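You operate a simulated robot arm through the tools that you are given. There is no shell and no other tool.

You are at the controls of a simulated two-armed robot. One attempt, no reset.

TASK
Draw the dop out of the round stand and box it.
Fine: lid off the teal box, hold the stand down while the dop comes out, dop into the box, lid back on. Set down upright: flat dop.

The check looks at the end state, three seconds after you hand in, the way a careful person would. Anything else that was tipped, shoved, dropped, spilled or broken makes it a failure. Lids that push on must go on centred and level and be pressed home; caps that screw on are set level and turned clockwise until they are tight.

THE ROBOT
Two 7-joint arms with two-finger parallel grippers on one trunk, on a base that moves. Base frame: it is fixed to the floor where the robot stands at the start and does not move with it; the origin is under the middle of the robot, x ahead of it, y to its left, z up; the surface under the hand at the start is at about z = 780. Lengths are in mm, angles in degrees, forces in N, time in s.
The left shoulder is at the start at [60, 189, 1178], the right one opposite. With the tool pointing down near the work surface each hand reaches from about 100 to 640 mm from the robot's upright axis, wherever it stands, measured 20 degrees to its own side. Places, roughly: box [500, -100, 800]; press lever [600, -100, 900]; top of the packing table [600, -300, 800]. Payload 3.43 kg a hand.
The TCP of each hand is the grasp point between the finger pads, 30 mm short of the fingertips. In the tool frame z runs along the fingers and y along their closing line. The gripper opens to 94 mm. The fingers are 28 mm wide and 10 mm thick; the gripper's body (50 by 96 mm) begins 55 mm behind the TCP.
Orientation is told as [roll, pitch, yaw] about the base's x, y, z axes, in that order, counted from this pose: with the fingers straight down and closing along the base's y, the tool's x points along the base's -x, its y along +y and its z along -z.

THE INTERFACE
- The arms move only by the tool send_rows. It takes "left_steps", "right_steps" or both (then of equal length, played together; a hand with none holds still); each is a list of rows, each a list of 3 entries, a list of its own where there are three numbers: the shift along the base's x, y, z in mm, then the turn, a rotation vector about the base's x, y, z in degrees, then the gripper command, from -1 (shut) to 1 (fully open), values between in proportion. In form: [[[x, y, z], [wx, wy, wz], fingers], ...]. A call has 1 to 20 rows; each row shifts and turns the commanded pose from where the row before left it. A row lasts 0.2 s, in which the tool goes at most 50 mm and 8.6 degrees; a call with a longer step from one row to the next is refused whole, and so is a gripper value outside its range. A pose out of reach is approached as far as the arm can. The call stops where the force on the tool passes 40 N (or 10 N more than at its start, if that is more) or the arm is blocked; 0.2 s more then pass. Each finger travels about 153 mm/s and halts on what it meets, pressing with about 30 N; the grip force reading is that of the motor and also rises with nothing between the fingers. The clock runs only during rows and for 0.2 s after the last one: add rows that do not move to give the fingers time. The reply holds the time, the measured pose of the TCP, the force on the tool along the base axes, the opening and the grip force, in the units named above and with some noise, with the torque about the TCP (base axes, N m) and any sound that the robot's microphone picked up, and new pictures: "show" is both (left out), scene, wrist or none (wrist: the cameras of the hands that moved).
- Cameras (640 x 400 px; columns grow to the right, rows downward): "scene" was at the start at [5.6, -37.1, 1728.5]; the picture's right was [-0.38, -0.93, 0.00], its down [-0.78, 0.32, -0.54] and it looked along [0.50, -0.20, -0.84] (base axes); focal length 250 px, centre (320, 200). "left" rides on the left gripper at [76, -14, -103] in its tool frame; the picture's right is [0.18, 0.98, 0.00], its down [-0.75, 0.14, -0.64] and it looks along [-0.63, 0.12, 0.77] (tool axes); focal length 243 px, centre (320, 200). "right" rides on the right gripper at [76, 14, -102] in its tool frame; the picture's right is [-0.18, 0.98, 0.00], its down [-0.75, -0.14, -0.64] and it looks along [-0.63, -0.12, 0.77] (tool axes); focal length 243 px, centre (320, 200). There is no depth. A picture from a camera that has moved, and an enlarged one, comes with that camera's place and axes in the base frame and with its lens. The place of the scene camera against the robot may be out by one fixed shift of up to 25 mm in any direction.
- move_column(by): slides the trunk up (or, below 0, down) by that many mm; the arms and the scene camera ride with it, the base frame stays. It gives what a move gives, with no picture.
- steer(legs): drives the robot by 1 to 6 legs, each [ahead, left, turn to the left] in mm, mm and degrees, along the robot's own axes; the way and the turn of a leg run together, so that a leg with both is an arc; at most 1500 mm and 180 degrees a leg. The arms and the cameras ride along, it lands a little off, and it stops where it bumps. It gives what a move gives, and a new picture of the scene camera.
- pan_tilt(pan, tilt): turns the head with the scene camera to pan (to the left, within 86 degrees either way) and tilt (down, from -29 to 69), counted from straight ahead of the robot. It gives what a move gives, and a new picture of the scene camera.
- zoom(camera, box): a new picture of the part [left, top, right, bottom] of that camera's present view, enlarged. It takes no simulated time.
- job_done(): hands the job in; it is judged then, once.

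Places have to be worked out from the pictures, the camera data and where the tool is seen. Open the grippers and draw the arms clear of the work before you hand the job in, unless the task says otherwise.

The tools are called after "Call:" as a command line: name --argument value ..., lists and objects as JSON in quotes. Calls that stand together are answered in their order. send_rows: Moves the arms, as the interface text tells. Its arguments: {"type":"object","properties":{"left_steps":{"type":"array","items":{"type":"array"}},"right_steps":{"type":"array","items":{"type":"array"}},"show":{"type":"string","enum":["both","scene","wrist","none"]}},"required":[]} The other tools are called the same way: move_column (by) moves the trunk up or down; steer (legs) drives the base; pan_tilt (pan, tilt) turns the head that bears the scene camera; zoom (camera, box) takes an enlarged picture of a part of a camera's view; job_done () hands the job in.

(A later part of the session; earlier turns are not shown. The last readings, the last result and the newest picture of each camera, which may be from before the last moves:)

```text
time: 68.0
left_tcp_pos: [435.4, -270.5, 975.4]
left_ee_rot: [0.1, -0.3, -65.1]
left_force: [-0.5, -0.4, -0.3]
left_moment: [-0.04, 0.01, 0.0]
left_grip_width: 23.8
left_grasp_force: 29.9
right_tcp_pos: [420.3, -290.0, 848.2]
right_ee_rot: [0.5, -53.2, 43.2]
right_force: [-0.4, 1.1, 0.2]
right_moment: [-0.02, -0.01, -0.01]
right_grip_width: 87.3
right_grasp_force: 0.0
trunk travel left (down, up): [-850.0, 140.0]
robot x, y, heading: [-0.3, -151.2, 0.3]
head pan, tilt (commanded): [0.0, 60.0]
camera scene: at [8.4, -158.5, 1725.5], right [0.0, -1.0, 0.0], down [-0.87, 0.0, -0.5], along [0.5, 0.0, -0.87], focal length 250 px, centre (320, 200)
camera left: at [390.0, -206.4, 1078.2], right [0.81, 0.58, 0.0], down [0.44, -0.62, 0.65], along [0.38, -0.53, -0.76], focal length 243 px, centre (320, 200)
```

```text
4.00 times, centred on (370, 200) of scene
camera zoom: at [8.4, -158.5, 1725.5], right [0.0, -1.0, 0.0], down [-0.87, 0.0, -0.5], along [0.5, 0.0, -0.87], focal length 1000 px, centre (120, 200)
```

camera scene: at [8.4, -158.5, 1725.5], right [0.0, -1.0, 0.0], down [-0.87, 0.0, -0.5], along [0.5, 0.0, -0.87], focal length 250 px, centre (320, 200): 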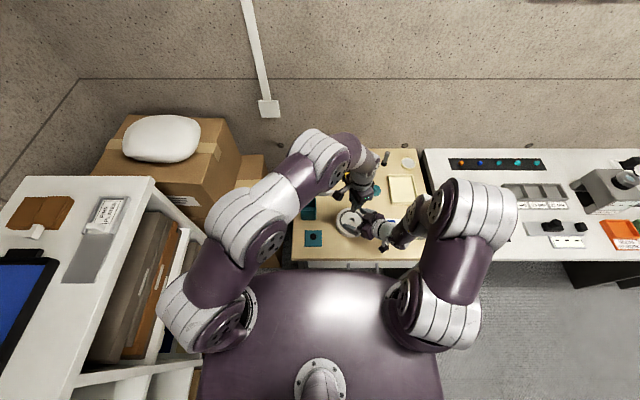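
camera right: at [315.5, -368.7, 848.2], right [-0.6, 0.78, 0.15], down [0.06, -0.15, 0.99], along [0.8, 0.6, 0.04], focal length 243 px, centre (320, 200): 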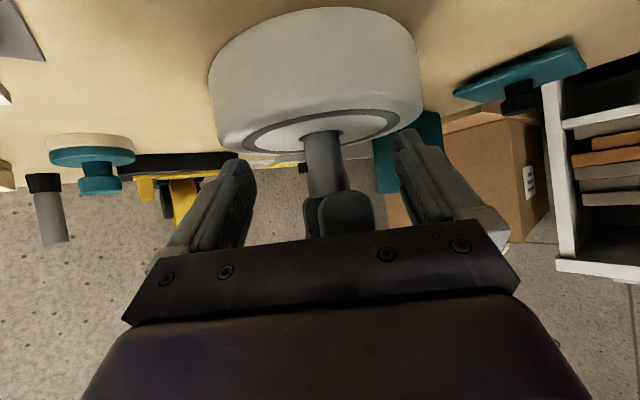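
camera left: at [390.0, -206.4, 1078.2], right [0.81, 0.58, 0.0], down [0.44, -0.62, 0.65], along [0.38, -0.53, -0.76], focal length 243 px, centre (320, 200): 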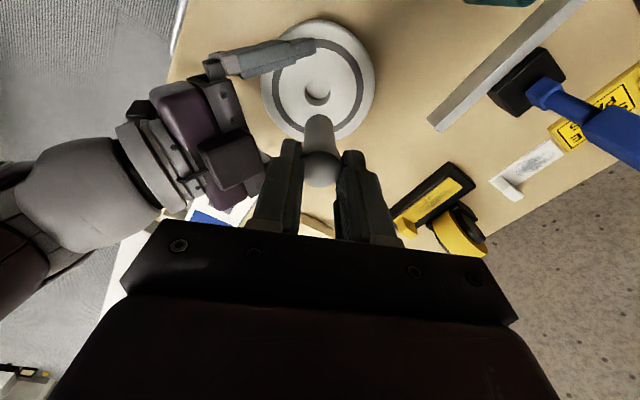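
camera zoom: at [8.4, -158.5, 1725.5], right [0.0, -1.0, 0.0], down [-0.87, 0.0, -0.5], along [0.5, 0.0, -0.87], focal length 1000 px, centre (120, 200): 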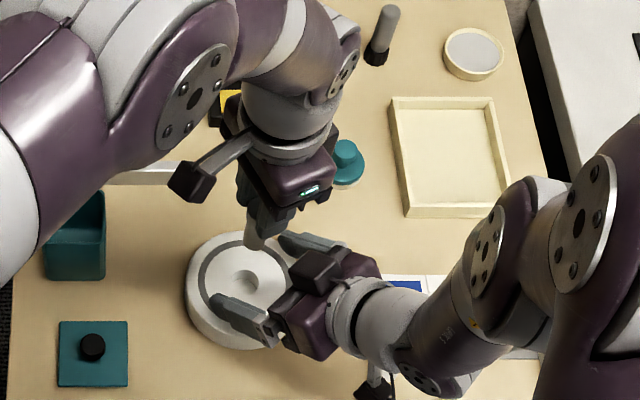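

The dop hangs vertically in the left hand with the stand undisturbed. I now retreat the right hand up and back from the stand.

Call:
send_rows --right_steps '[[[0, 0, 8], [0, 0, 0], 0.86], [[0, 0, 15], [0, 0, 0], 0.86], [[-8, -8, 15], [0, 0, 0], 0.86], [[-15, -20, 15], [0, 0, 0], 0.86], [[-15, -30, 15], [0, 0, 0], 0.86], [[-10, -30, 10], [0, 0, 0], 0.86], [[0, 0, 0], [0, 0, 0], 0.86]]' --show "both"

Call:
zoom --camera "scene" --box '[285, 160, 415, 260]'

```text
time: 69.5
left_tcp_pos: [434.3, -270.9, 975.0]
left_ee_rot: [0.1, -0.3, -65.0]
left_force: [-0.1, 0.5, 0.1]
left_moment: [0.01, 0.01, -0.02]
left_grip_width: 23.8
left_grasp_force: 29.6
right_tcp_pos: [382.3, -380.7, 928.1]
right_ee_rot: [0.3, -53.1, 43.4]
right_force: [-0.6, 1.7, -0.3]
right_moment: [-0.02, 0.03, -0.03]
right_grip_width: 87.1
right_grasp_force: 0.1
right hand out of reach, approached as far as the arm can: row 2, 3, 4
trunk travel left (down, up): [-850.0, 140.0]
robot x, y, heading: [1.5, -148.7, 0.2]
head pan, tilt (commanded): [0.0, 60.0]
camera scene: at [8.9, -158.0, 1725.5], right [0.0, -1.0, 0.0], down [-0.87, 0.0, -0.5], along [0.5, 0.0, -0.87], focal length 250 px, centre (320, 200)
camera right: at [280.0, -459.9, 929.0], right [-0.6, 0.79, 0.15], down [0.06, -0.15, 0.99], along [0.8, 0.6, 0.04], focal length 243 px, centre (320, 200)
```

scene: 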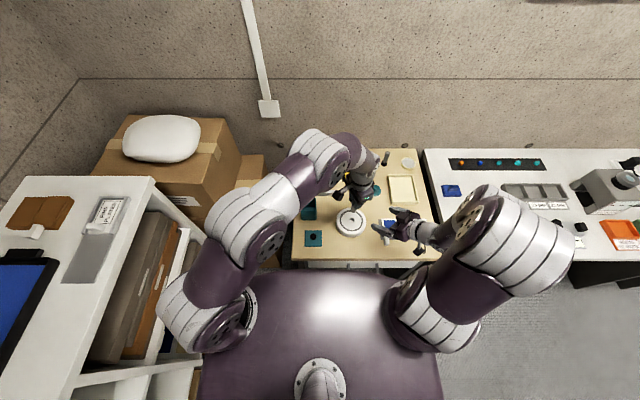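
right: 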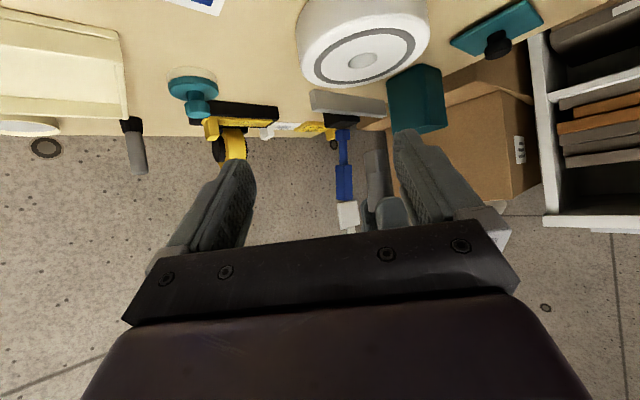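

```text
4.00 times, centred on (350, 210) of scene
camera zoom: at [8.9, -158.0, 1725.5], right [0.0, -1.0, 0.0], down [-0.87, 0.0, -0.5], along [0.5, 0.0, -0.87], focal length 1000 px, centre (200, 160)
```

zoom: 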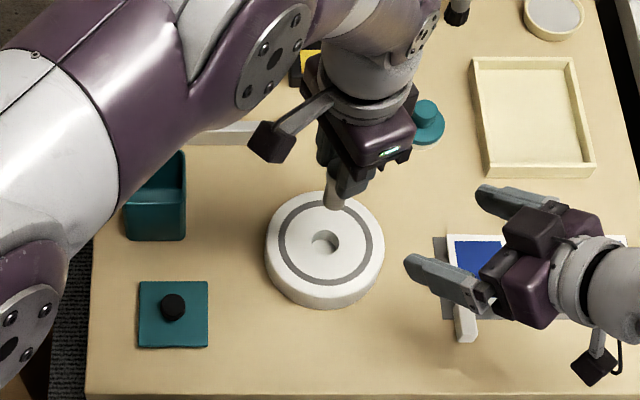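

With the right hand away, I carry the dop at height over the box, turning the left hand back to yaw 0 on the way.

Call:
send_rows --left_steps '[[[2, 8, 5], [0, 0, 4], -1], [[5, 19, 5], [0, 0, 8], -1], [[6, 22, 3], [0, 0, 8], -1], [[6, 22, 2], [0, 0, 8], -1], [[6, 22, 0], [0, 0, 8], -1], [[6, 22, 0], [0, 0, 8], -1], [[6, 22, 0], [0, 0, 8], -1], [[5, 18, 0], [0, 0, 8], -1], [[3, 10, 0], [0, 0, 5], -1], [[1.5, 5, 0], [0, 0, 0], -1], [[0, 0, 0], [0, 0, 0], -1], [[0, 0, 0], [0, 0, 0], -1]]' --show "both"

Call:
zoom --camera "left" --box '[230, 40, 410, 200]'

Call:
zoom --camera "scene" --box '[285, 160, 365, 260]'

Call:
zoom --camera "right" --box '[320, 0, 560, 200]'

```text
time: 72.2
left_tcp_pos: [482.3, -101.2, 989.0]
left_ee_rot: [0.0, -0.3, -0.1]
left_force: [0.9, 0.3, -0.8]
left_moment: [-0.01, -0.02, -0.01]
left_grip_width: 23.8
left_grasp_force: 30.1
right_tcp_pos: [383.5, -381.2, 926.7]
right_ee_rot: [0.2, -53.1, 43.4]
right_force: [0.9, 0.0, -0.3]
right_moment: [0.0, 0.01, 0.01]
right_grip_width: 87.4
right_grasp_force: 0.0
trunk travel left (down, up): [-850.0, 140.0]
robot x, y, heading: [1.4, -146.9, -0.0]
head pan, tilt (commanded): [0.0, 60.0]
camera scene: at [8.3, -158.5, 1725.5], right [0.0, -1.0, 0.0], down [-0.87, 0.0, -0.5], along [0.5, 0.0, -0.87], focal length 250 px, centre (320, 200)
camera left: at [406.1, -114.7, 1092.5], right [-0.18, 0.98, 0.0], down [0.75, 0.14, 0.65], along [0.64, 0.12, -0.76], focal length 243 px, centre (320, 200)
```

scene: 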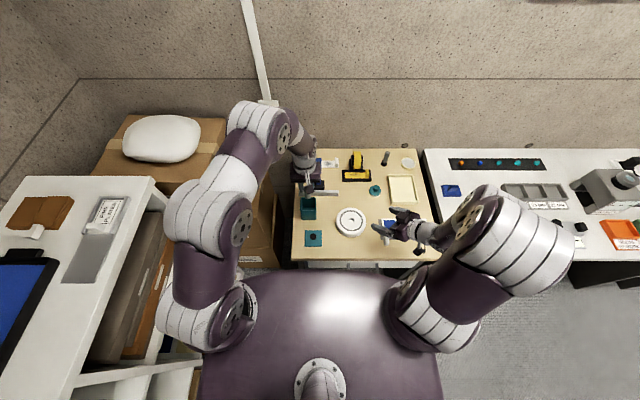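
left: 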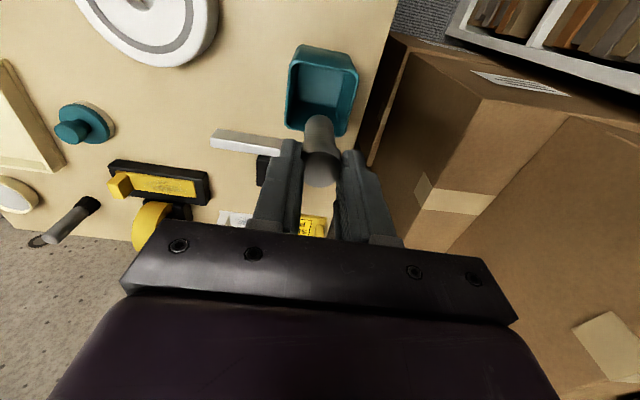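

```text
2.50 times, centred on (320, 120) of left
camera zoom: at [406.1, -114.7, 1092.5], right [-0.18, 0.98, 0.0], down [0.75, 0.14, 0.65], along [0.64, 0.12, -0.76], focal length 606 px, centre (320, 400)
```

zoom: 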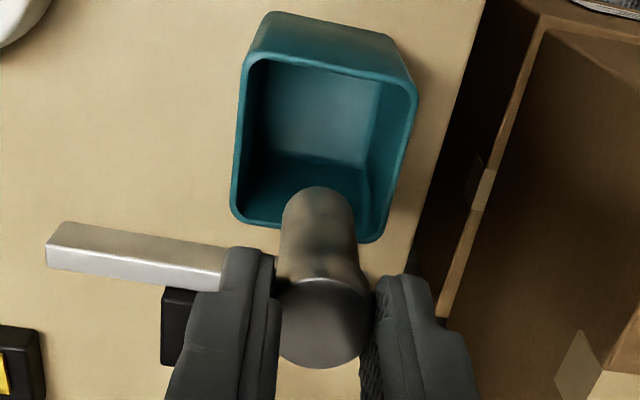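

```text
4.00 times, centred on (325, 210) of scene
camera zoom: at [8.3, -158.5, 1725.5], right [0.0, -1.0, 0.0], down [-0.87, 0.0, -0.5], along [0.5, 0.0, -0.87], focal length 1000 px, centre (300, 160)
```

zoom: 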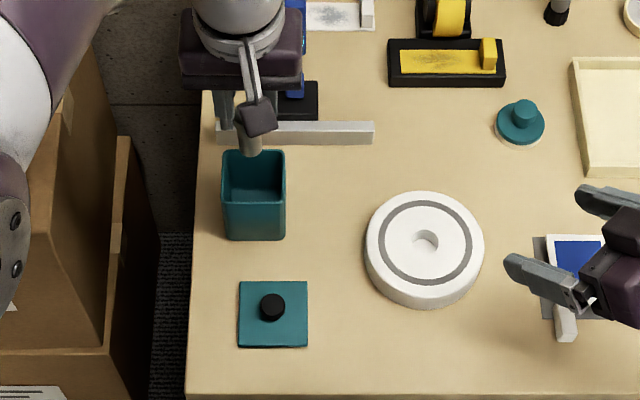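

```text
2.00 times, centred on (440, 100) of right
camera zoom: at [279.9, -459.9, 928.9], right [-0.6, 0.79, 0.15], down [0.06, -0.15, 0.99], along [0.8, 0.6, 0.04], focal length 485 px, centre (80, 400)
```

zoom: 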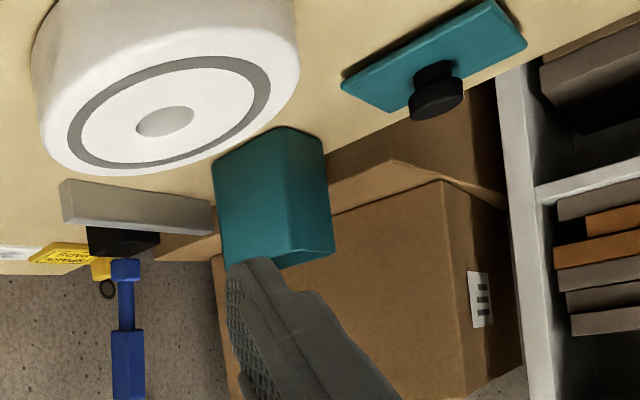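

The box opening centre computes to about (482, -101.5) and the dop hangs within 2 mm of it. I nudge by (−1, −0.7) and lower until the dop's foot is just above the rim, then check.

Call:
send_rows --left_steps '[[[-1, -0.7, -8], [0, 0, 0], -1], [[0, 0, -10], [0, 0, 0], -1], [[0, 0, -10], [0, 0, 0], -1], [[0, 0, -10], [0, 0, 0], -1], [[0, 0, -4], [0, 0, 0], -1], [[0, 0, 0], [0, 0, 0], -1]]' --show "both"

Call:
zoom --camera "left" --box '[230, 40, 410, 200]'

Call:
zoom --camera "scene" --box '[295, 180, 345, 230]'

Call:
zoom --camera "right" --box '[320, 0, 560, 200]'

```text
time: 73.5
left_tcp_pos: [481.8, -101.0, 947.6]
left_ee_rot: [0.1, -0.3, -0.1]
left_force: [0.0, 0.5, -0.5]
left_moment: [0.0, -0.03, 0.02]
left_grip_width: 23.7
left_grasp_force: 29.7
right_tcp_pos: [382.5, -382.5, 927.7]
right_ee_rot: [0.4, -53.2, 43.4]
right_force: [0.0, 0.4, 0.6]
right_moment: [0.01, -0.01, 0.0]
right_grip_width: 87.2
right_grasp_force: 0.0
trunk travel left (down, up): [-850.0, 140.0]
robot x, y, heading: [3.4, -147.6, -0.1]
head pan, tilt (commanded): [0.0, 60.0]
camera scene: at [8.3, -158.5, 1725.5], right [0.0, -1.0, 0.0], down [-0.87, 0.0, -0.5], along [0.5, 0.0, -0.87], focal length 250 px, centre (320, 200)
camera left: at [406.0, -115.1, 1049.8], right [-0.18, 0.98, 0.0], down [0.75, 0.14, 0.65], along [0.64, 0.12, -0.76], focal length 243 px, centre (320, 200)
```

scene: 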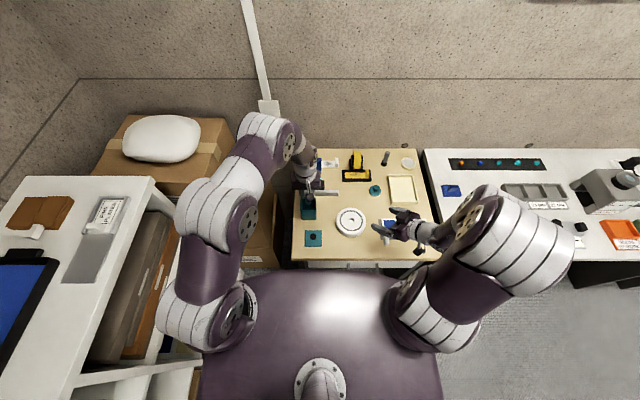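
left: 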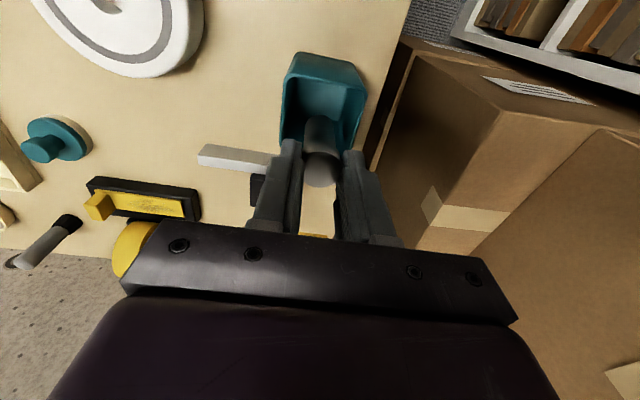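

```text
2.50 times, centred on (320, 120) of left
camera zoom: at [406.0, -115.1, 1049.8], right [-0.18, 0.98, 0.0], down [0.75, 0.14, 0.65], along [0.64, 0.12, -0.76], focal length 606 px, centre (320, 400)
```

zoom: 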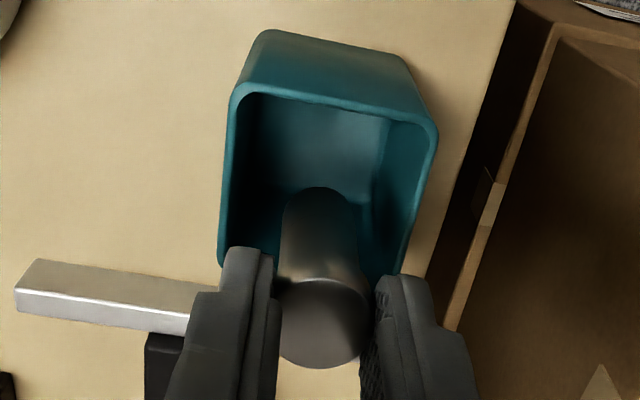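

```text
8.00 times, centred on (320, 205) of scene
camera zoom: at [8.3, -158.5, 1725.5], right [0.0, -1.0, 0.0], down [-0.87, 0.0, -0.5], along [0.5, 0.0, -0.87], focal length 1999 px, centre (320, 160)
```

zoom: 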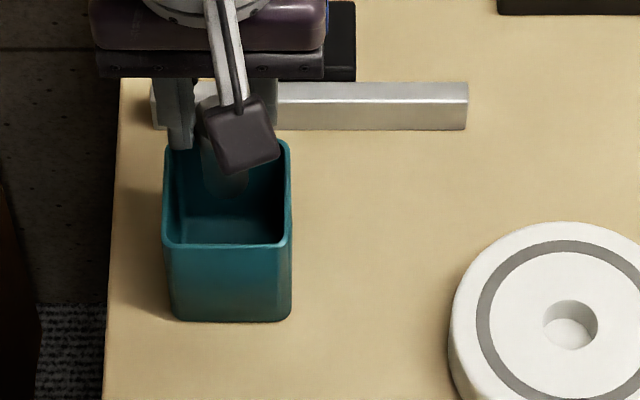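

```text
2.00 times, centred on (440, 100) of right
camera zoom: at [279.9, -459.9, 928.9], right [-0.6, 0.79, 0.15], down [0.06, -0.15, 0.99], along [0.8, 0.6, 0.04], focal length 485 px, centre (80, 400)
```

zoom: 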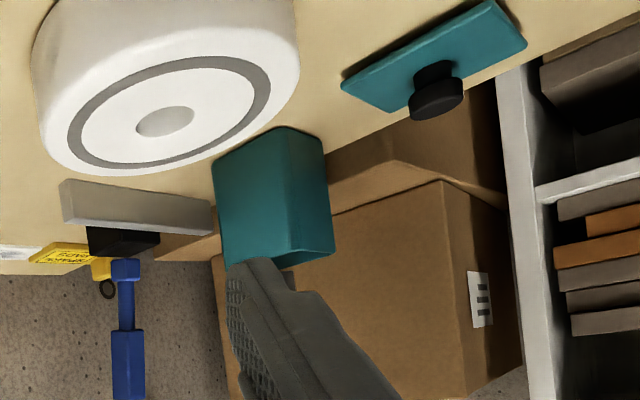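

Centred well. I lower further until the fingertips are just above the rim and recheck the wall clearances.

Call:
send_rows --left_steps '[[[0, 0, -8], [0, 0, 0], -1], [[0, 0, -10], [0, 0, 0], -1], [[0, 0, -10], [0, 0, 0], -1], [[0, 0, -10], [0, 0, 0], -1], [[0, 0, -6], [0, 0, 0], -1], [[0, 0, 0], [0, 0, 0], -1]]' --show "wrist"

Call:
zoom --camera "left" --box '[230, 40, 410, 200]'

Call:
zoom --camera "scene" --box '[295, 180, 345, 230]'

```text
time: 75.0
left_tcp_pos: [479.6, -100.9, 902.3]
left_ee_rot: [0.0, -0.3, -0.1]
left_force: [-1.0, -0.4, -0.4]
left_moment: [0.02, 0.02, 0.02]
left_grip_width: 23.7
left_grasp_force: 29.9
right_tcp_pos: [381.3, -381.9, 927.9]
right_ee_rot: [0.3, -53.1, 43.3]
right_force: [0.0, -0.1, 0.0]
right_moment: [0.0, 0.02, -0.01]
right_grip_width: 87.5
right_grasp_force: 0.0
trunk travel left (down, up): [-850.0, 140.0]
robot x, y, heading: [-1.1, -148.3, 0.1]
head pan, tilt (commanded): [0.0, 60.0]
camera left: at [404.7, -114.4, 1006.0], right [-0.18, 0.98, 0.0], down [0.75, 0.14, 0.65], along [0.64, 0.12, -0.76], focal length 243 px, centre (320, 200)
```

left: 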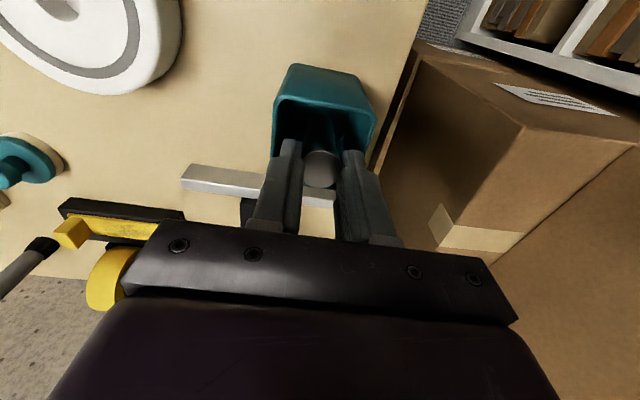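

```text
2.50 times, centred on (320, 120) of left
camera zoom: at [404.7, -114.4, 1006.0], right [-0.18, 0.98, 0.0], down [0.75, 0.14, 0.65], along [0.64, 0.12, -0.76], focal length 606 px, centre (320, 400)
```

zoom: 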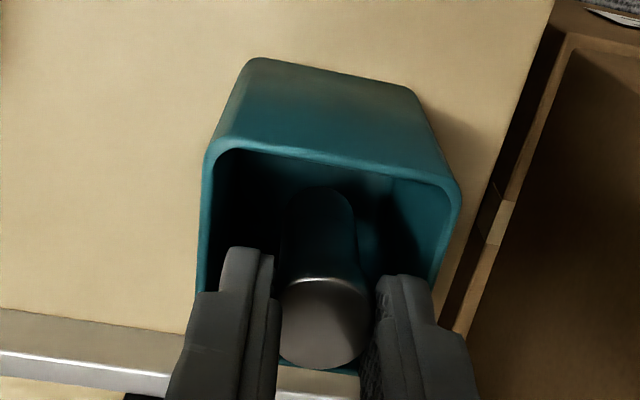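

```text
8.00 times, centred on (320, 205) of scene
camera zoom: at [8.3, -158.5, 1725.5], right [0.0, -1.0, 0.0], down [-0.87, 0.0, -0.5], along [0.5, 0.0, -0.87], focal length 1999 px, centre (320, 160)
```

zoom: 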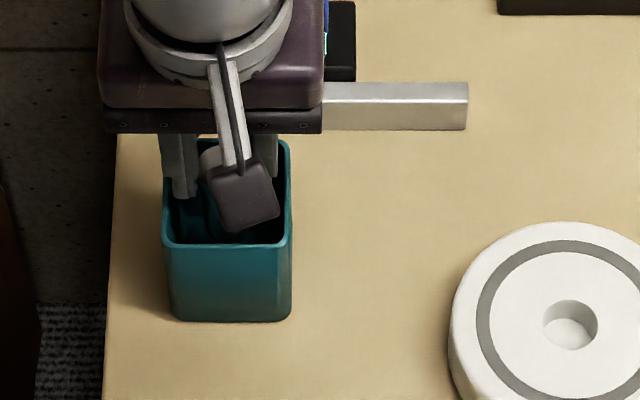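

The right-hand wall margin looks smaller than the left. I zoom in more to measure.

Call:
zoom --camera "left" --box '[270, 90, 390, 190]'

```text
4.00 times, centred on (330, 140) of left
camera zoom: at [404.7, -114.4, 1006.0], right [-0.18, 0.98, 0.0], down [0.75, 0.14, 0.65], along [0.64, 0.12, -0.76], focal length 970 px, centre (280, 440)
```

zoom: 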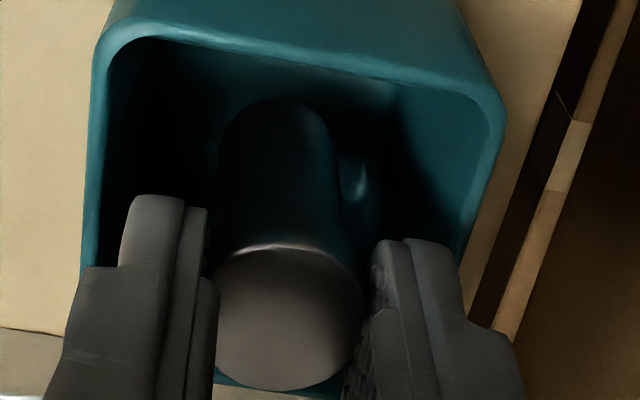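

Working it through, the finger-to-wall margins are about 5–6 mm on both sides, so the position is good. I lower into the box, then step gently until the dop's foot meets the floor.

Call:
send_rows --left_steps '[[[0, 0, -5], [0, 0, 0], -1], [[0, 0, -6], [0, 0, 0], -1], [[0, 0, -6], [0, 0, 0], -1], [[0, 0, -6], [0, 0, 0], -1], [[0, 0, -5], [0, 0, 0], -1], [[0, 0, 0], [0, 0, 0], -1]]' --show "none"

Call:
send_rows --left_steps '[[[0, 0, -2], [0, 0, 0], -1], [[0, 0, -2], [0, 0, 0], -1]]' --show "none"

Call:
send_rows --left_steps '[[[0, 0, -2], [0, 0, 0], -1]]' --show "wrist"

Call:
zoom --camera "left" --box '[250, 80, 400, 200]'

Call:
zoom --camera "scene" --box '[295, 180, 345, 230]'

```text
time: 76.3
left_tcp_pos: [480.5, -101.0, 875.1]
left_ee_rot: [0.1, -0.3, 0.0]
left_force: [-0.5, 0.3, -1.2]
left_moment: [0.01, 0.04, 0.01]
left_grip_width: 23.8
left_grasp_force: 29.9
right_tcp_pos: [382.3, -381.4, 928.1]
right_ee_rot: [0.3, -53.1, 43.5]
right_force: [0.2, 0.8, -0.3]
right_moment: [-0.01, 0.0, -0.02]
right_grip_width: 87.2
right_grasp_force: 0.1
trunk travel left (down, up): [-850.0, 140.0]
robot x, y, heading: [4.8, -151.1, 0.1]
head pan, tilt (commanded): [0.0, 60.0]
```

```text
time: 77.0
left_tcp_pos: [480.8, -100.8, 872.6]
left_ee_rot: [0.0, -0.3, 0.0]
left_force: [-1.1, -0.6, -0.3]
left_moment: [0.01, 0.01, -0.03]
left_grip_width: 23.8
left_grasp_force: 30.3
right_tcp_pos: [382.6, -380.9, 929.1]
right_ee_rot: [0.4, -53.1, 43.4]
right_force: [-0.2, 0.0, -0.4]
right_moment: [0.01, 0.03, 0.0]
right_grip_width: 87.2
right_grasp_force: 0.0
trunk travel left (down, up): [-850.0, 140.0]
robot x, y, heading: [4.2, -149.1, -0.0]
head pan, tilt (commanded): [0.0, 60.0]
```

```text
time: 77.3
left_tcp_pos: [482.1, -99.8, 870.5]
left_ee_rot: [0.1, -0.3, 0.0]
left_force: [0.2, 0.2, 0.3]
left_moment: [-0.03, 0.03, 0.0]
left_grip_width: 24.2
left_grasp_force: 29.8
right_tcp_pos: [383.1, -381.8, 928.0]
right_ee_rot: [0.3, -53.1, 43.4]
right_force: [-0.5, 0.0, 0.2]
right_moment: [0.0, 0.02, 0.02]
right_grip_width: 87.4
right_grasp_force: 0.0
trunk travel left (down, up): [-850.0, 140.0]
robot x, y, heading: [0.4, -148.3, 0.1]
head pan, tilt (commanded): [0.0, 60.0]
camera left: at [405.4, -114.6, 972.5], right [-0.18, 0.98, 0.0], down [0.75, 0.14, 0.65], along [0.64, 0.12, -0.76], focal length 243 px, centre (320, 200)
```

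left: 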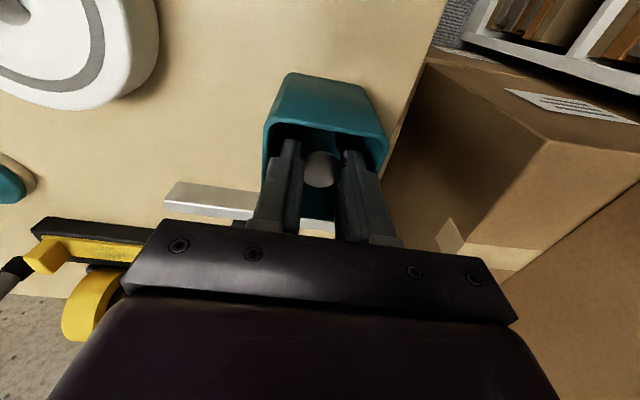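

```text
3.33 times, centred on (325, 140) of left
camera zoom: at [405.4, -114.6, 972.5], right [-0.18, 0.98, 0.0], down [0.75, 0.14, 0.65], along [0.64, 0.12, -0.76], focal length 809 px, centre (303, 400)
```

zoom: 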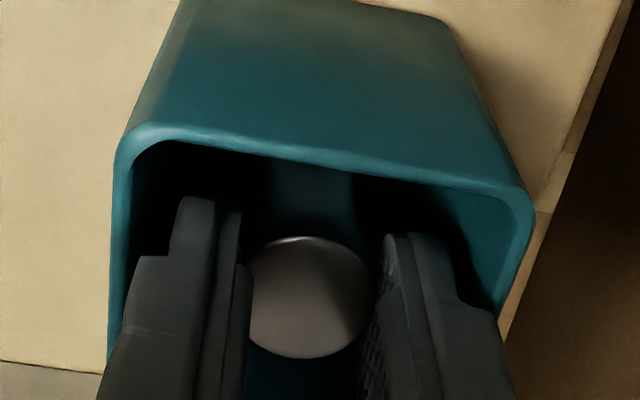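

```text
8.00 times, centred on (320, 205) of scene
camera zoom: at [8.5, -158.5, 1725.5], right [0.0, -1.0, 0.0], down [-0.87, 0.0, -0.5], along [0.5, 0.0, -0.87], focal length 1999 px, centre (320, 160)
```

zoom: 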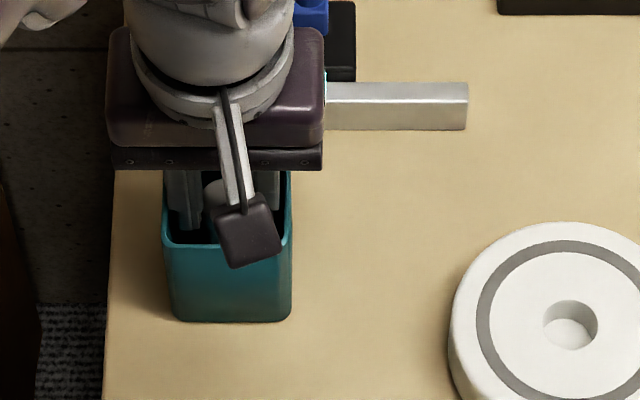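

The dop is in the box without any wall contact. I continue in small steps to feel for the floor.

Call:
send_rows --left_steps '[[[0, 0, -2], [0, 0, 0], -1]]' --show "none"

Call:
send_rows --left_steps '[[[0, 0, -2], [0, 0, 0], -1]]' --show "none"

Call:
send_rows --left_steps '[[[0, 0, -1.5], [0, 0, 0], -1]]' --show "none"

```text
time: 77.8
left_tcp_pos: [481.1, -101.1, 868.1]
left_ee_rot: [0.1, -0.4, -0.2]
left_force: [0.0, 0.1, -0.5]
left_moment: [-0.01, -0.05, -0.01]
left_grip_width: 23.7
left_grasp_force: 30.3
right_tcp_pos: [382.1, -381.9, 929.1]
right_ee_rot: [0.3, -53.1, 43.4]
right_force: [-0.6, -0.2, -0.1]
right_moment: [0.03, -0.02, 0.0]
right_grip_width: 87.6
right_grasp_force: 0.0
trunk travel left (down, up): [-850.0, 140.0]
robot x, y, heading: [2.0, -146.3, 0.1]
head pan, tilt (commanded): [0.0, 60.0]
```

```text
time: 78.2
left_tcp_pos: [481.4, -100.4, 867.0]
left_ee_rot: [0.1, -0.3, -0.1]
left_force: [-1.2, 0.2, -0.3]
left_moment: [-0.01, 0.0, 0.03]
left_grip_width: 24.0
left_grasp_force: 29.8
right_tcp_pos: [381.6, -381.6, 929.2]
right_ee_rot: [0.3, -53.1, 43.5]
right_force: [-0.3, 0.4, 0.8]
right_moment: [-0.06, 0.01, -0.02]
right_grip_width: 87.5
right_grasp_force: 0.0
trunk travel left (down, up): [-850.0, 140.0]
robot x, y, heading: [1.9, -146.8, 0.1]
head pan, tilt (commanded): [0.0, 60.0]
```

```text
time: 78.5
left_tcp_pos: [481.5, -98.7, 866.3]
left_ee_rot: [0.1, -0.5, -0.1]
left_force: [-1.2, -1.0, 6.7]
left_moment: [0.21, 0.1, 0.03]
left_grip_width: 23.8
left_grasp_force: 29.9
right_tcp_pos: [381.9, -381.1, 928.6]
right_ee_rot: [0.3, -53.1, 43.4]
right_force: [-0.1, -0.3, 0.0]
right_moment: [-0.02, -0.03, -0.01]
right_grip_width: 87.4
right_grasp_force: 0.1
trunk travel left (down, up): [-850.0, 140.0]
robot x, y, heading: [-1.2, -146.6, -0.1]
head pan, tilt (commanded): [0.0, 60.0]
```

There is a 6.7 N contact but the torque points to the +y side, about 30 mm off axis, which suggests the thicker part of the finger is on the rim. I look closely before doing anything.

Call:
zoom --camera "left" --box '[250, 90, 400, 220]'

Call:
zoom --camera "scene" --box '[300, 195, 330, 225]'

Call:
zoom --camera "right" --box '[380, 60, 500, 160]'

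```text
3.08 times, centred on (325, 155) of left
camera zoom: at [405.8, -113.7, 968.2], right [-0.18, 0.98, 0.0], down [0.75, 0.14, 0.65], along [0.64, 0.12, -0.76], focal length 746 px, centre (305, 338)
```

zoom: 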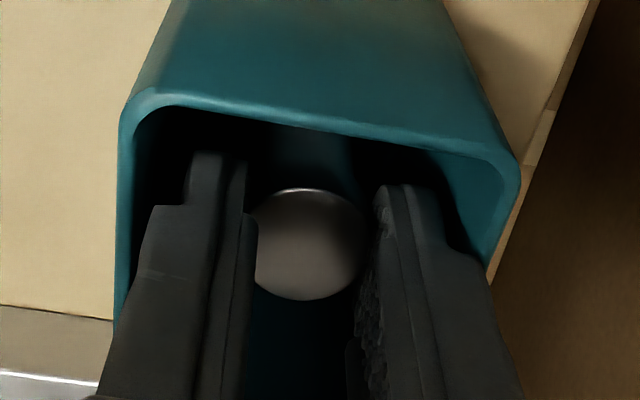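

```text
13.33 times, centred on (315, 210) of scene
camera zoom: at [7.0, -158.9, 1725.6], right [0.0, -1.0, 0.0], down [-0.87, 0.0, -0.5], along [0.5, 0.0, -0.87], focal length 3332 px, centre (387, 67)
```

zoom: 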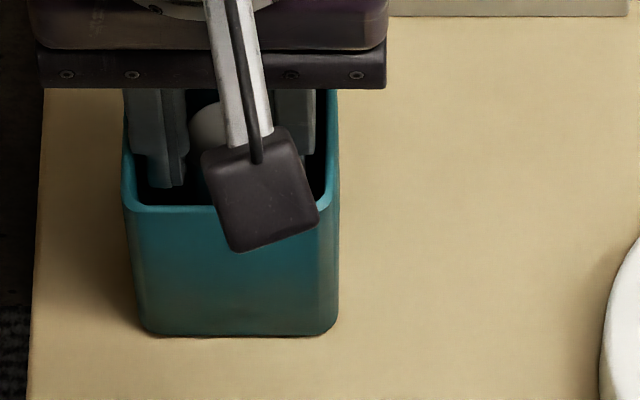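

```text
4.00 times, centred on (440, 110) of right
camera zoom: at [279.2, -460.1, 929.1], right [-0.6, 0.79, 0.15], down [0.05, -0.15, 0.99], along [0.8, 0.6, 0.04], focal length 970 px, centre (-160, 560)
```

zoom: 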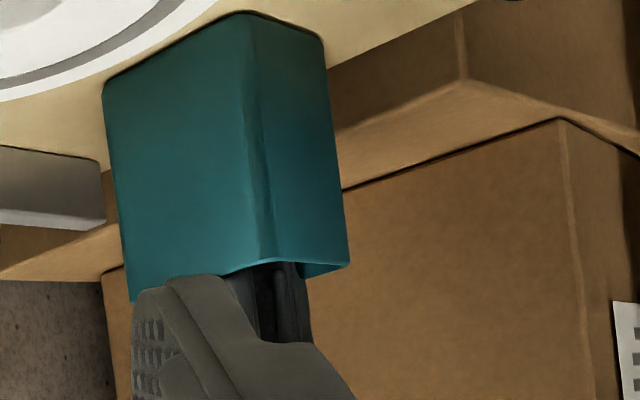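

The scene view shows the +y finger's thicker part over the rim, with the hand about 2 mm too far to +y. I raise 2.5 mm, shift 2.1 mm to −y, and try again in small steps.

Call:
send_rows --left_steps '[[[0, 0, 2.5], [0, 0, 0], -1], [[0, -1, 0], [0, 0, 0], -1], [[0, -1.1, 0], [0, 0, 0], -1], [[0, 0, -1], [0, 0, 0], -1], [[0, 0, 0], [0, 0, 0], -1]]' --show "none"

Call:
send_rows --left_steps '[[[0, 0, -1.5], [0, 0, 0], -1]]' --show "wrist"

Call:
zoom --camera "scene" --box '[300, 195, 330, 225]'

Call:
zoom --camera "left" --box '[250, 90, 400, 220]'

```text
time: 79.8
left_tcp_pos: [480.2, -104.4, 865.2]
left_ee_rot: [0.1, -0.3, -0.1]
left_force: [0.3, 0.8, 0.4]
left_moment: [-0.04, 0.0, -0.01]
left_grip_width: 23.8
left_grasp_force: 30.0
right_tcp_pos: [382.7, -380.5, 928.3]
right_ee_rot: [0.2, -53.1, 43.4]
right_force: [0.7, -0.6, 0.6]
right_moment: [0.01, 0.01, -0.04]
right_grip_width: 87.5
right_grasp_force: 0.0
trunk travel left (down, up): [-850.0, 140.0]
robot x, y, heading: [2.1, -147.7, 0.2]
head pan, tilt (commanded): [0.0, 60.0]
```

```text
time: 80.2
left_tcp_pos: [481.7, -104.7, 864.9]
left_ee_rot: [0.1, -0.4, 0.0]
left_force: [-0.1, 1.2, 8.4]
left_moment: [-0.24, 0.12, -0.02]
left_grip_width: 23.7
left_grasp_force: 30.0
right_tcp_pos: [381.8, -381.6, 929.0]
right_ee_rot: [0.3, -53.0, 43.5]
right_force: [-0.2, 0.5, -0.5]
right_moment: [0.0, -0.03, 0.01]
right_grip_width: 87.6
right_grasp_force: 0.0
trunk travel left (down, up): [-850.0, 140.0]
robot x, y, heading: [3.1, -146.4, -0.1]
head pan, tilt (commanded): [0.0, 60.0]
camera left: at [405.5, -117.6, 968.2], right [-0.18, 0.98, 0.0], down [0.75, 0.14, 0.65], along [0.64, 0.12, -0.76], focal length 243 px, centre (320, 200)
```

left: 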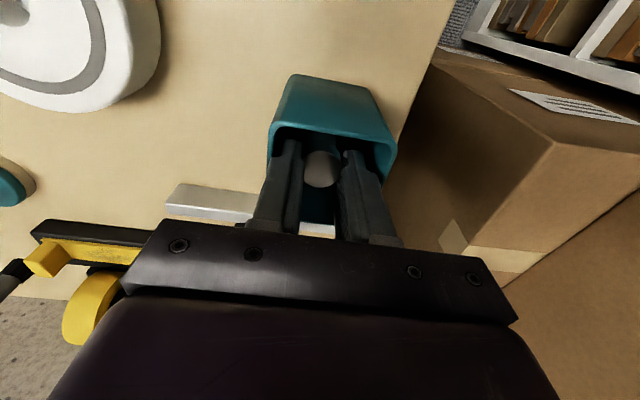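

```text
13.33 times, centred on (315, 210) of scene
camera zoom: at [7.1, -158.2, 1725.6], right [0.0, -1.0, 0.0], down [-0.87, 0.0, -0.5], along [0.5, 0.0, -0.87], focal length 3332 px, centre (387, 67)
```

zoom: 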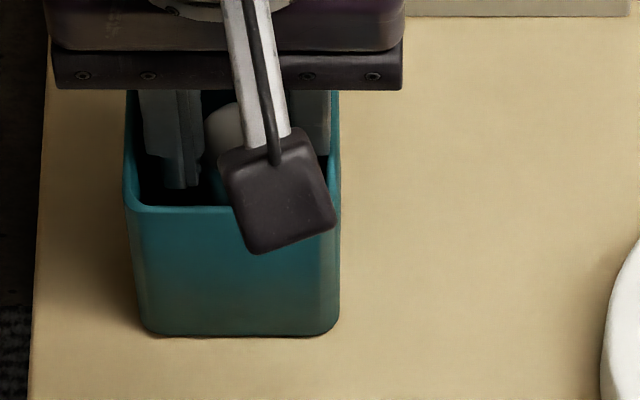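

```text
3.08 times, centred on (325, 155) of left
camera zoom: at [405.5, -117.6, 968.2], right [-0.18, 0.98, 0.0], down [0.75, 0.14, 0.65], along [0.64, 0.12, -0.76], focal length 746 px, centre (305, 338)
```

zoom: 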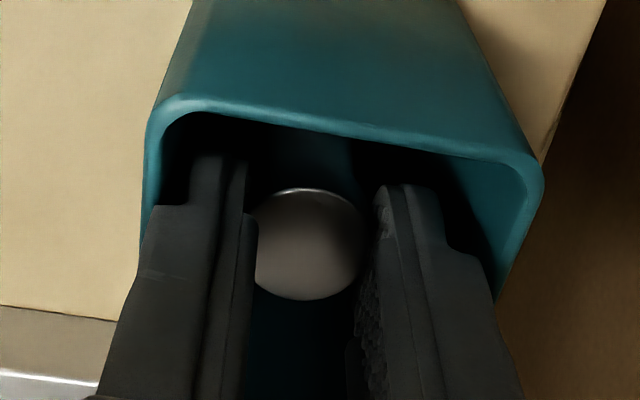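

Now the other finger's thicker part meets the opposite rim: that part is as wide as the opening, so the fingers can only go ~36 mm deep, leaving the dop several millimetres above the floor. Rather than drop it, I lift it out, stand it on a free table spot and regrip it lower on the fingertips.

Call:
send_rows --left_steps '[[[0, 0.8, 3], [0, 0, 0], -1], [[0, 0.7, 6], [0, 0, 0], -1], [[0, 0, 10], [0, 0, 0], -1], [[0, 0, 15], [0, 0, 0], -1], [[0, 0, 20], [0, 0, 0], -1], [[0, 0, 20], [0, 0, 0], -1], [[0, 0, 20], [0, 0, 0], -1], [[0, 0, 0], [0, 0, 0], -1]]' --show "none"

Call:
send_rows --left_steps '[[[-8, -11, 0], [0, 0, 0], -1], [[-14, -20, 0], [0, 0, 0], -1], [[-14, -20, 0], [0, 0, 0], -1], [[-9, -14, 0], [0, 0, 0], -1], [[0, 0, 0], [0, 0, 0], -1], [[0, 0, -15], [0, 0, 0], -1], [[0, 0, -20], [0, 0, 0], -1], [[0, 0, -20], [0, 0, 0], -1], [[0, 0, -15], [0, 0, 0], -1], [[0, 0, 0], [0, 0, 0], -1]]' --show "both"

Call:
zoom --camera "scene" --box '[290, 180, 370, 250]'

Call:
zoom --camera "left" --box '[220, 40, 420, 220]'

```text
time: 82.0
left_tcp_pos: [480.2, -102.4, 957.4]
left_ee_rot: [0.1, -0.3, -0.2]
left_force: [0.2, 0.2, -0.8]
left_moment: [0.02, 0.0, -0.02]
left_grip_width: 24.1
left_grasp_force: 30.1
right_tcp_pos: [382.1, -381.1, 929.0]
right_ee_rot: [0.3, -53.1, 43.4]
right_force: [0.7, 0.6, 0.8]
right_moment: [-0.02, 0.0, -0.01]
right_grip_width: 87.3
right_grasp_force: 0.1
trunk travel left (down, up): [-850.0, 140.0]
robot x, y, heading: [-3.3, -149.2, 0.1]
head pan, tilt (commanded): [0.0, 60.0]
```

```text
time: 84.2
left_tcp_pos: [435.8, -170.2, 888.5]
left_ee_rot: [0.1, -0.4, -0.2]
left_force: [0.9, 0.2, -0.2]
left_moment: [-0.02, 0.02, 0.02]
left_grip_width: 24.1
left_grasp_force: 30.0
right_tcp_pos: [382.8, -380.3, 928.5]
right_ee_rot: [0.3, -53.1, 43.3]
right_force: [-0.5, -0.4, -0.9]
right_moment: [-0.03, -0.03, 0.03]
right_grip_width: 87.1
right_grasp_force: 0.1
trunk travel left (down, up): [-850.0, 140.0]
robot x, y, heading: [0.8, -146.2, -0.0]
head pan, tilt (commanded): [0.0, 60.0]
camera scene: at [8.1, -158.4, 1725.5], right [0.0, -1.0, 0.0], down [-0.87, 0.0, -0.5], along [0.5, 0.0, -0.87], focal length 250 px, centre (320, 200)
camera left: at [360.4, -183.2, 990.7], right [-0.18, 0.98, 0.0], down [0.75, 0.14, 0.65], along [0.64, 0.12, -0.76], focal length 243 px, centre (320, 200)
```

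scene: 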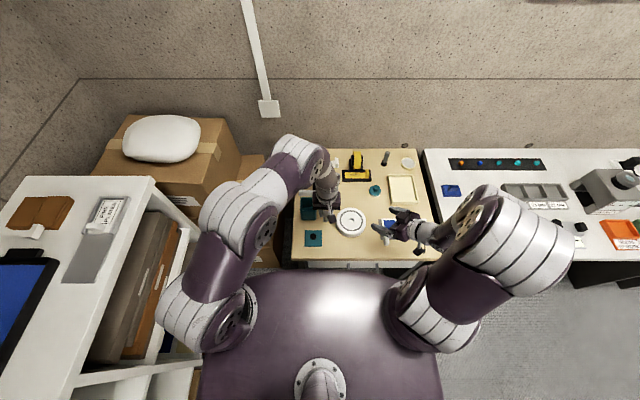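
left: 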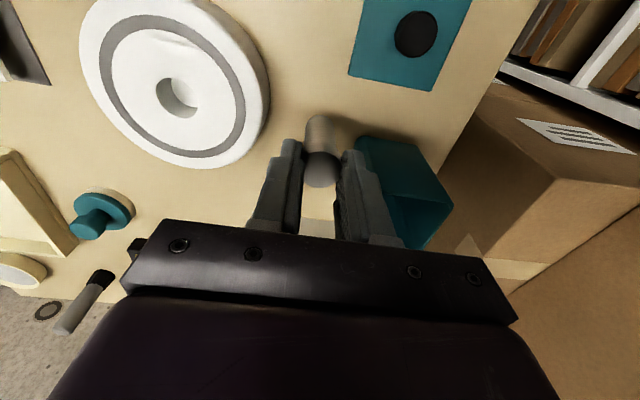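

```text
5.71 times, centred on (330, 215) of scene
camera zoom: at [8.1, -158.4, 1725.5], right [0.0, -1.0, 0.0], down [-0.87, 0.0, -0.5], along [0.5, 0.0, -0.87], focal length 1428 px, centre (263, 114)
```

zoom: 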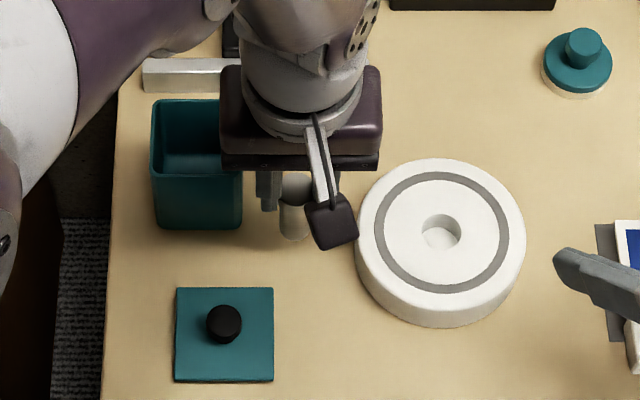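

```text
2.22 times, centred on (320, 130) of left
camera zoom: at [360.4, -183.2, 990.7], right [-0.18, 0.98, 0.0], down [0.75, 0.14, 0.65], along [0.64, 0.12, -0.76], focal length 539 px, centre (320, 356)
```

zoom: 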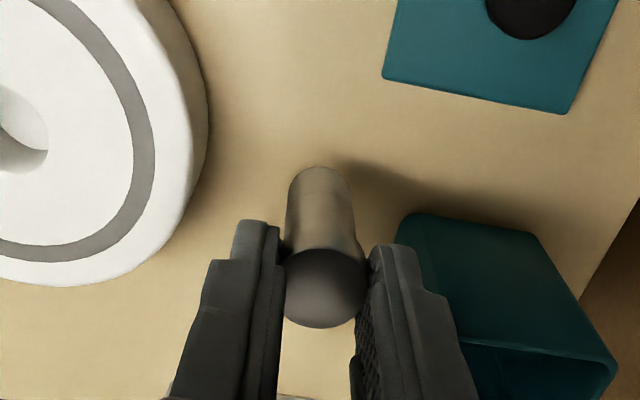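

The dop is over a free table spot between box and stand. I lower it until its foot touches the table.

Call:
send_rows --left_steps '[[[0, 0, -8], [0, 0, 0], -1], [[0, 0, -8], [0, 0, 0], -1], [[0, 0, -6], [0, 0, 0], -1], [[0, 0, -4], [0, 0, 0], -1], [[0, 0, 0], [0, 0, 0], -1]]' --show "none"

Call:
send_rows --left_steps '[[[0, 0, -2], [0, 0, 0], -1], [[0, 0, -2], [0, 0, 0], -1]]' --show "none"

Call:
send_rows --left_steps '[[[0, 0, -1.5], [0, 0, 0], -1]]' --show "none"

Call:
send_rows --left_steps '[[[0, 0, -1.5], [0, 0, 0], -1]]' --show "wrist"

Call:
zoom --camera "scene" --box '[310, 190, 350, 240]'

```text
time: 85.3
left_tcp_pos: [434.9, -168.0, 861.9]
left_ee_rot: [0.1, -0.2, 0.0]
left_force: [0.0, 1.0, -0.7]
left_moment: [0.0, 0.01, 0.0]
left_grip_width: 23.8
left_grasp_force: 30.2
right_tcp_pos: [382.3, -381.9, 927.8]
right_ee_rot: [0.3, -53.1, 43.4]
right_force: [-0.3, 0.7, -0.3]
right_moment: [-0.02, 0.03, -0.03]
right_grip_width: 87.4
right_grasp_force: 0.0
trunk travel left (down, up): [-850.0, 140.0]
robot x, y, heading: [2.0, -147.0, 0.3]
head pan, tilt (commanded): [0.0, 60.0]
```

```text
time: 86.0
left_tcp_pos: [434.8, -167.1, 857.2]
left_ee_rot: [0.1, -0.3, 0.0]
left_force: [-0.5, -1.1, -0.2]
left_moment: [0.01, -0.01, -0.03]
left_grip_width: 23.7
left_grasp_force: 30.4
right_tcp_pos: [382.7, -381.3, 929.0]
right_ee_rot: [0.3, -53.1, 43.4]
right_force: [0.2, -0.5, -0.2]
right_moment: [0.02, -0.02, -0.02]
right_grip_width: 87.3
right_grasp_force: 0.1
trunk travel left (down, up): [-850.0, 140.0]
robot x, y, heading: [-0.9, -148.2, -0.0]
head pan, tilt (commanded): [0.0, 60.0]
```

```text
time: 86.3
left_tcp_pos: [435.8, -166.1, 856.2]
left_ee_rot: [0.2, -0.2, -0.1]
left_force: [0.6, 0.6, -1.1]
left_moment: [0.02, 0.03, -0.03]
left_grip_width: 23.8
left_grasp_force: 29.8
right_tcp_pos: [382.2, -381.2, 926.9]
right_ee_rot: [0.3, -53.1, 43.4]
right_force: [0.0, -0.1, -0.5]
right_moment: [0.01, 0.02, -0.03]
right_grip_width: 87.4
right_grasp_force: 0.1
trunk travel left (down, up): [-850.0, 140.0]
robot x, y, heading: [0.1, -148.4, 0.2]
head pan, tilt (commanded): [0.0, 60.0]
```

```text
time: 86.8
left_tcp_pos: [435.5, -167.0, 855.6]
left_ee_rot: [0.1, -0.2, -0.1]
left_force: [-0.2, 0.0, -0.5]
left_moment: [-0.01, -0.02, -0.02]
left_grip_width: 23.9
left_grasp_force: 30.5
right_tcp_pos: [382.4, -380.9, 928.7]
right_ee_rot: [0.3, -53.1, 43.4]
right_force: [-0.6, 0.7, 0.5]
right_moment: [-0.01, 0.0, 0.03]
right_grip_width: 87.5
right_grasp_force: 0.0
trunk travel left (down, up): [-850.0, 140.0]
robot x, y, heading: [-0.8, -146.1, 0.0]
head pan, tilt (commanded): [0.0, 60.0]
camera left: at [359.2, -180.4, 957.6], right [-0.18, 0.98, 0.0], down [0.75, 0.14, 0.65], along [0.64, 0.12, -0.76], focal length 243 px, centre (320, 200)
```

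left: 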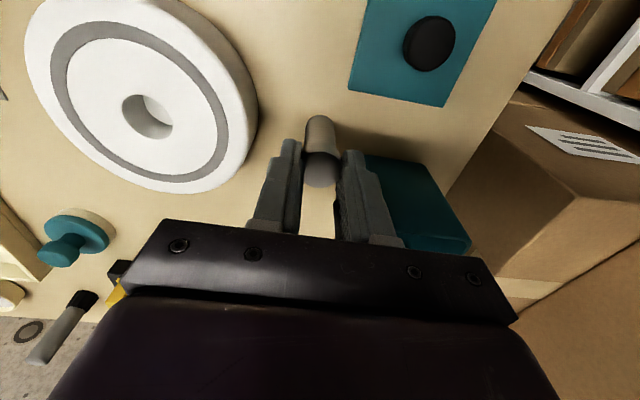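

```text
8.00 times, centred on (330, 215) of scene
camera zoom: at [8.4, -158.5, 1725.5], right [0.0, -1.0, 0.0], down [-0.87, 0.0, -0.5], along [0.5, 0.0, -0.87], focal length 1999 px, centre (240, 80)
```

zoom: 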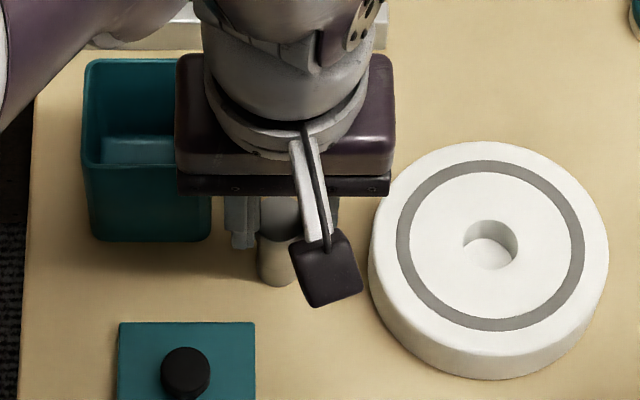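

No contact yet; I keep stepping down.

Call:
send_rows --left_steps '[[[0, 0, -1.5], [0, 0, 0], -1]]' --show "none"

Call:
send_rows --left_steps '[[[0, 0, -1.5], [0, 0, 0], -1]]' --show "none"

Call:
send_rows --left_steps '[[[0, 0, -1], [0, 0, 0], -1]]' --show "none"

```text
time: 87.2
left_tcp_pos: [434.3, -167.1, 853.9]
left_ee_rot: [0.0, -0.3, -0.2]
left_force: [0.0, 0.0, 0.3]
left_moment: [-0.01, 0.0, 0.01]
left_grip_width: 23.7
left_grasp_force: 29.9
right_tcp_pos: [381.5, -382.2, 928.5]
right_ee_rot: [0.4, -53.2, 43.4]
right_force: [0.6, 0.2, -0.2]
right_moment: [0.02, 0.0, -0.01]
right_grip_width: 87.3
right_grasp_force: 0.0
trunk travel left (down, up): [-850.0, 140.0]
robot x, y, heading: [0.5, -151.3, 0.1]
head pan, tilt (commanded): [0.0, 60.0]
```

```text
time: 87.5
left_tcp_pos: [433.8, -166.2, 855.5]
left_ee_rot: [0.0, -0.5, -0.1]
left_force: [-3.4, 1.1, 15.6]
left_moment: [0.08, 0.31, -0.02]
left_grip_width: 23.6
left_grasp_force: 30.4
right_tcp_pos: [380.9, -380.6, 928.2]
right_ee_rot: [0.1, -53.2, 43.6]
right_force: [0.1, 0.2, -0.1]
right_moment: [-0.01, 0.01, 0.0]
right_grip_width: 87.5
right_grasp_force: 0.0
trunk travel left (down, up): [-850.0, 140.0]
robot x, y, heading: [0.8, -149.7, -0.1]
head pan, tilt (commanded): [0.0, 60.0]
```

```text
time: 88.0
left_tcp_pos: [434.8, -166.8, 853.6]
left_ee_rot: [0.0, -0.5, -0.1]
left_force: [-0.6, 0.9, 17.1]
left_moment: [-0.01, 0.09, -0.03]
left_grip_width: 24.0
left_grasp_force: 29.7
right_tcp_pos: [379.9, -380.7, 928.6]
right_ee_rot: [0.2, -53.3, 43.5]
right_force: [0.4, 0.2, 1.0]
right_moment: [0.01, 0.0, 0.0]
right_grip_width: 87.7
right_grasp_force: 0.1
trunk travel left (down, up): [-850.0, 140.0]
robot x, y, heading: [1.5, -148.0, -0.1]
head pan, tilt (commanded): [0.0, 60.0]
```

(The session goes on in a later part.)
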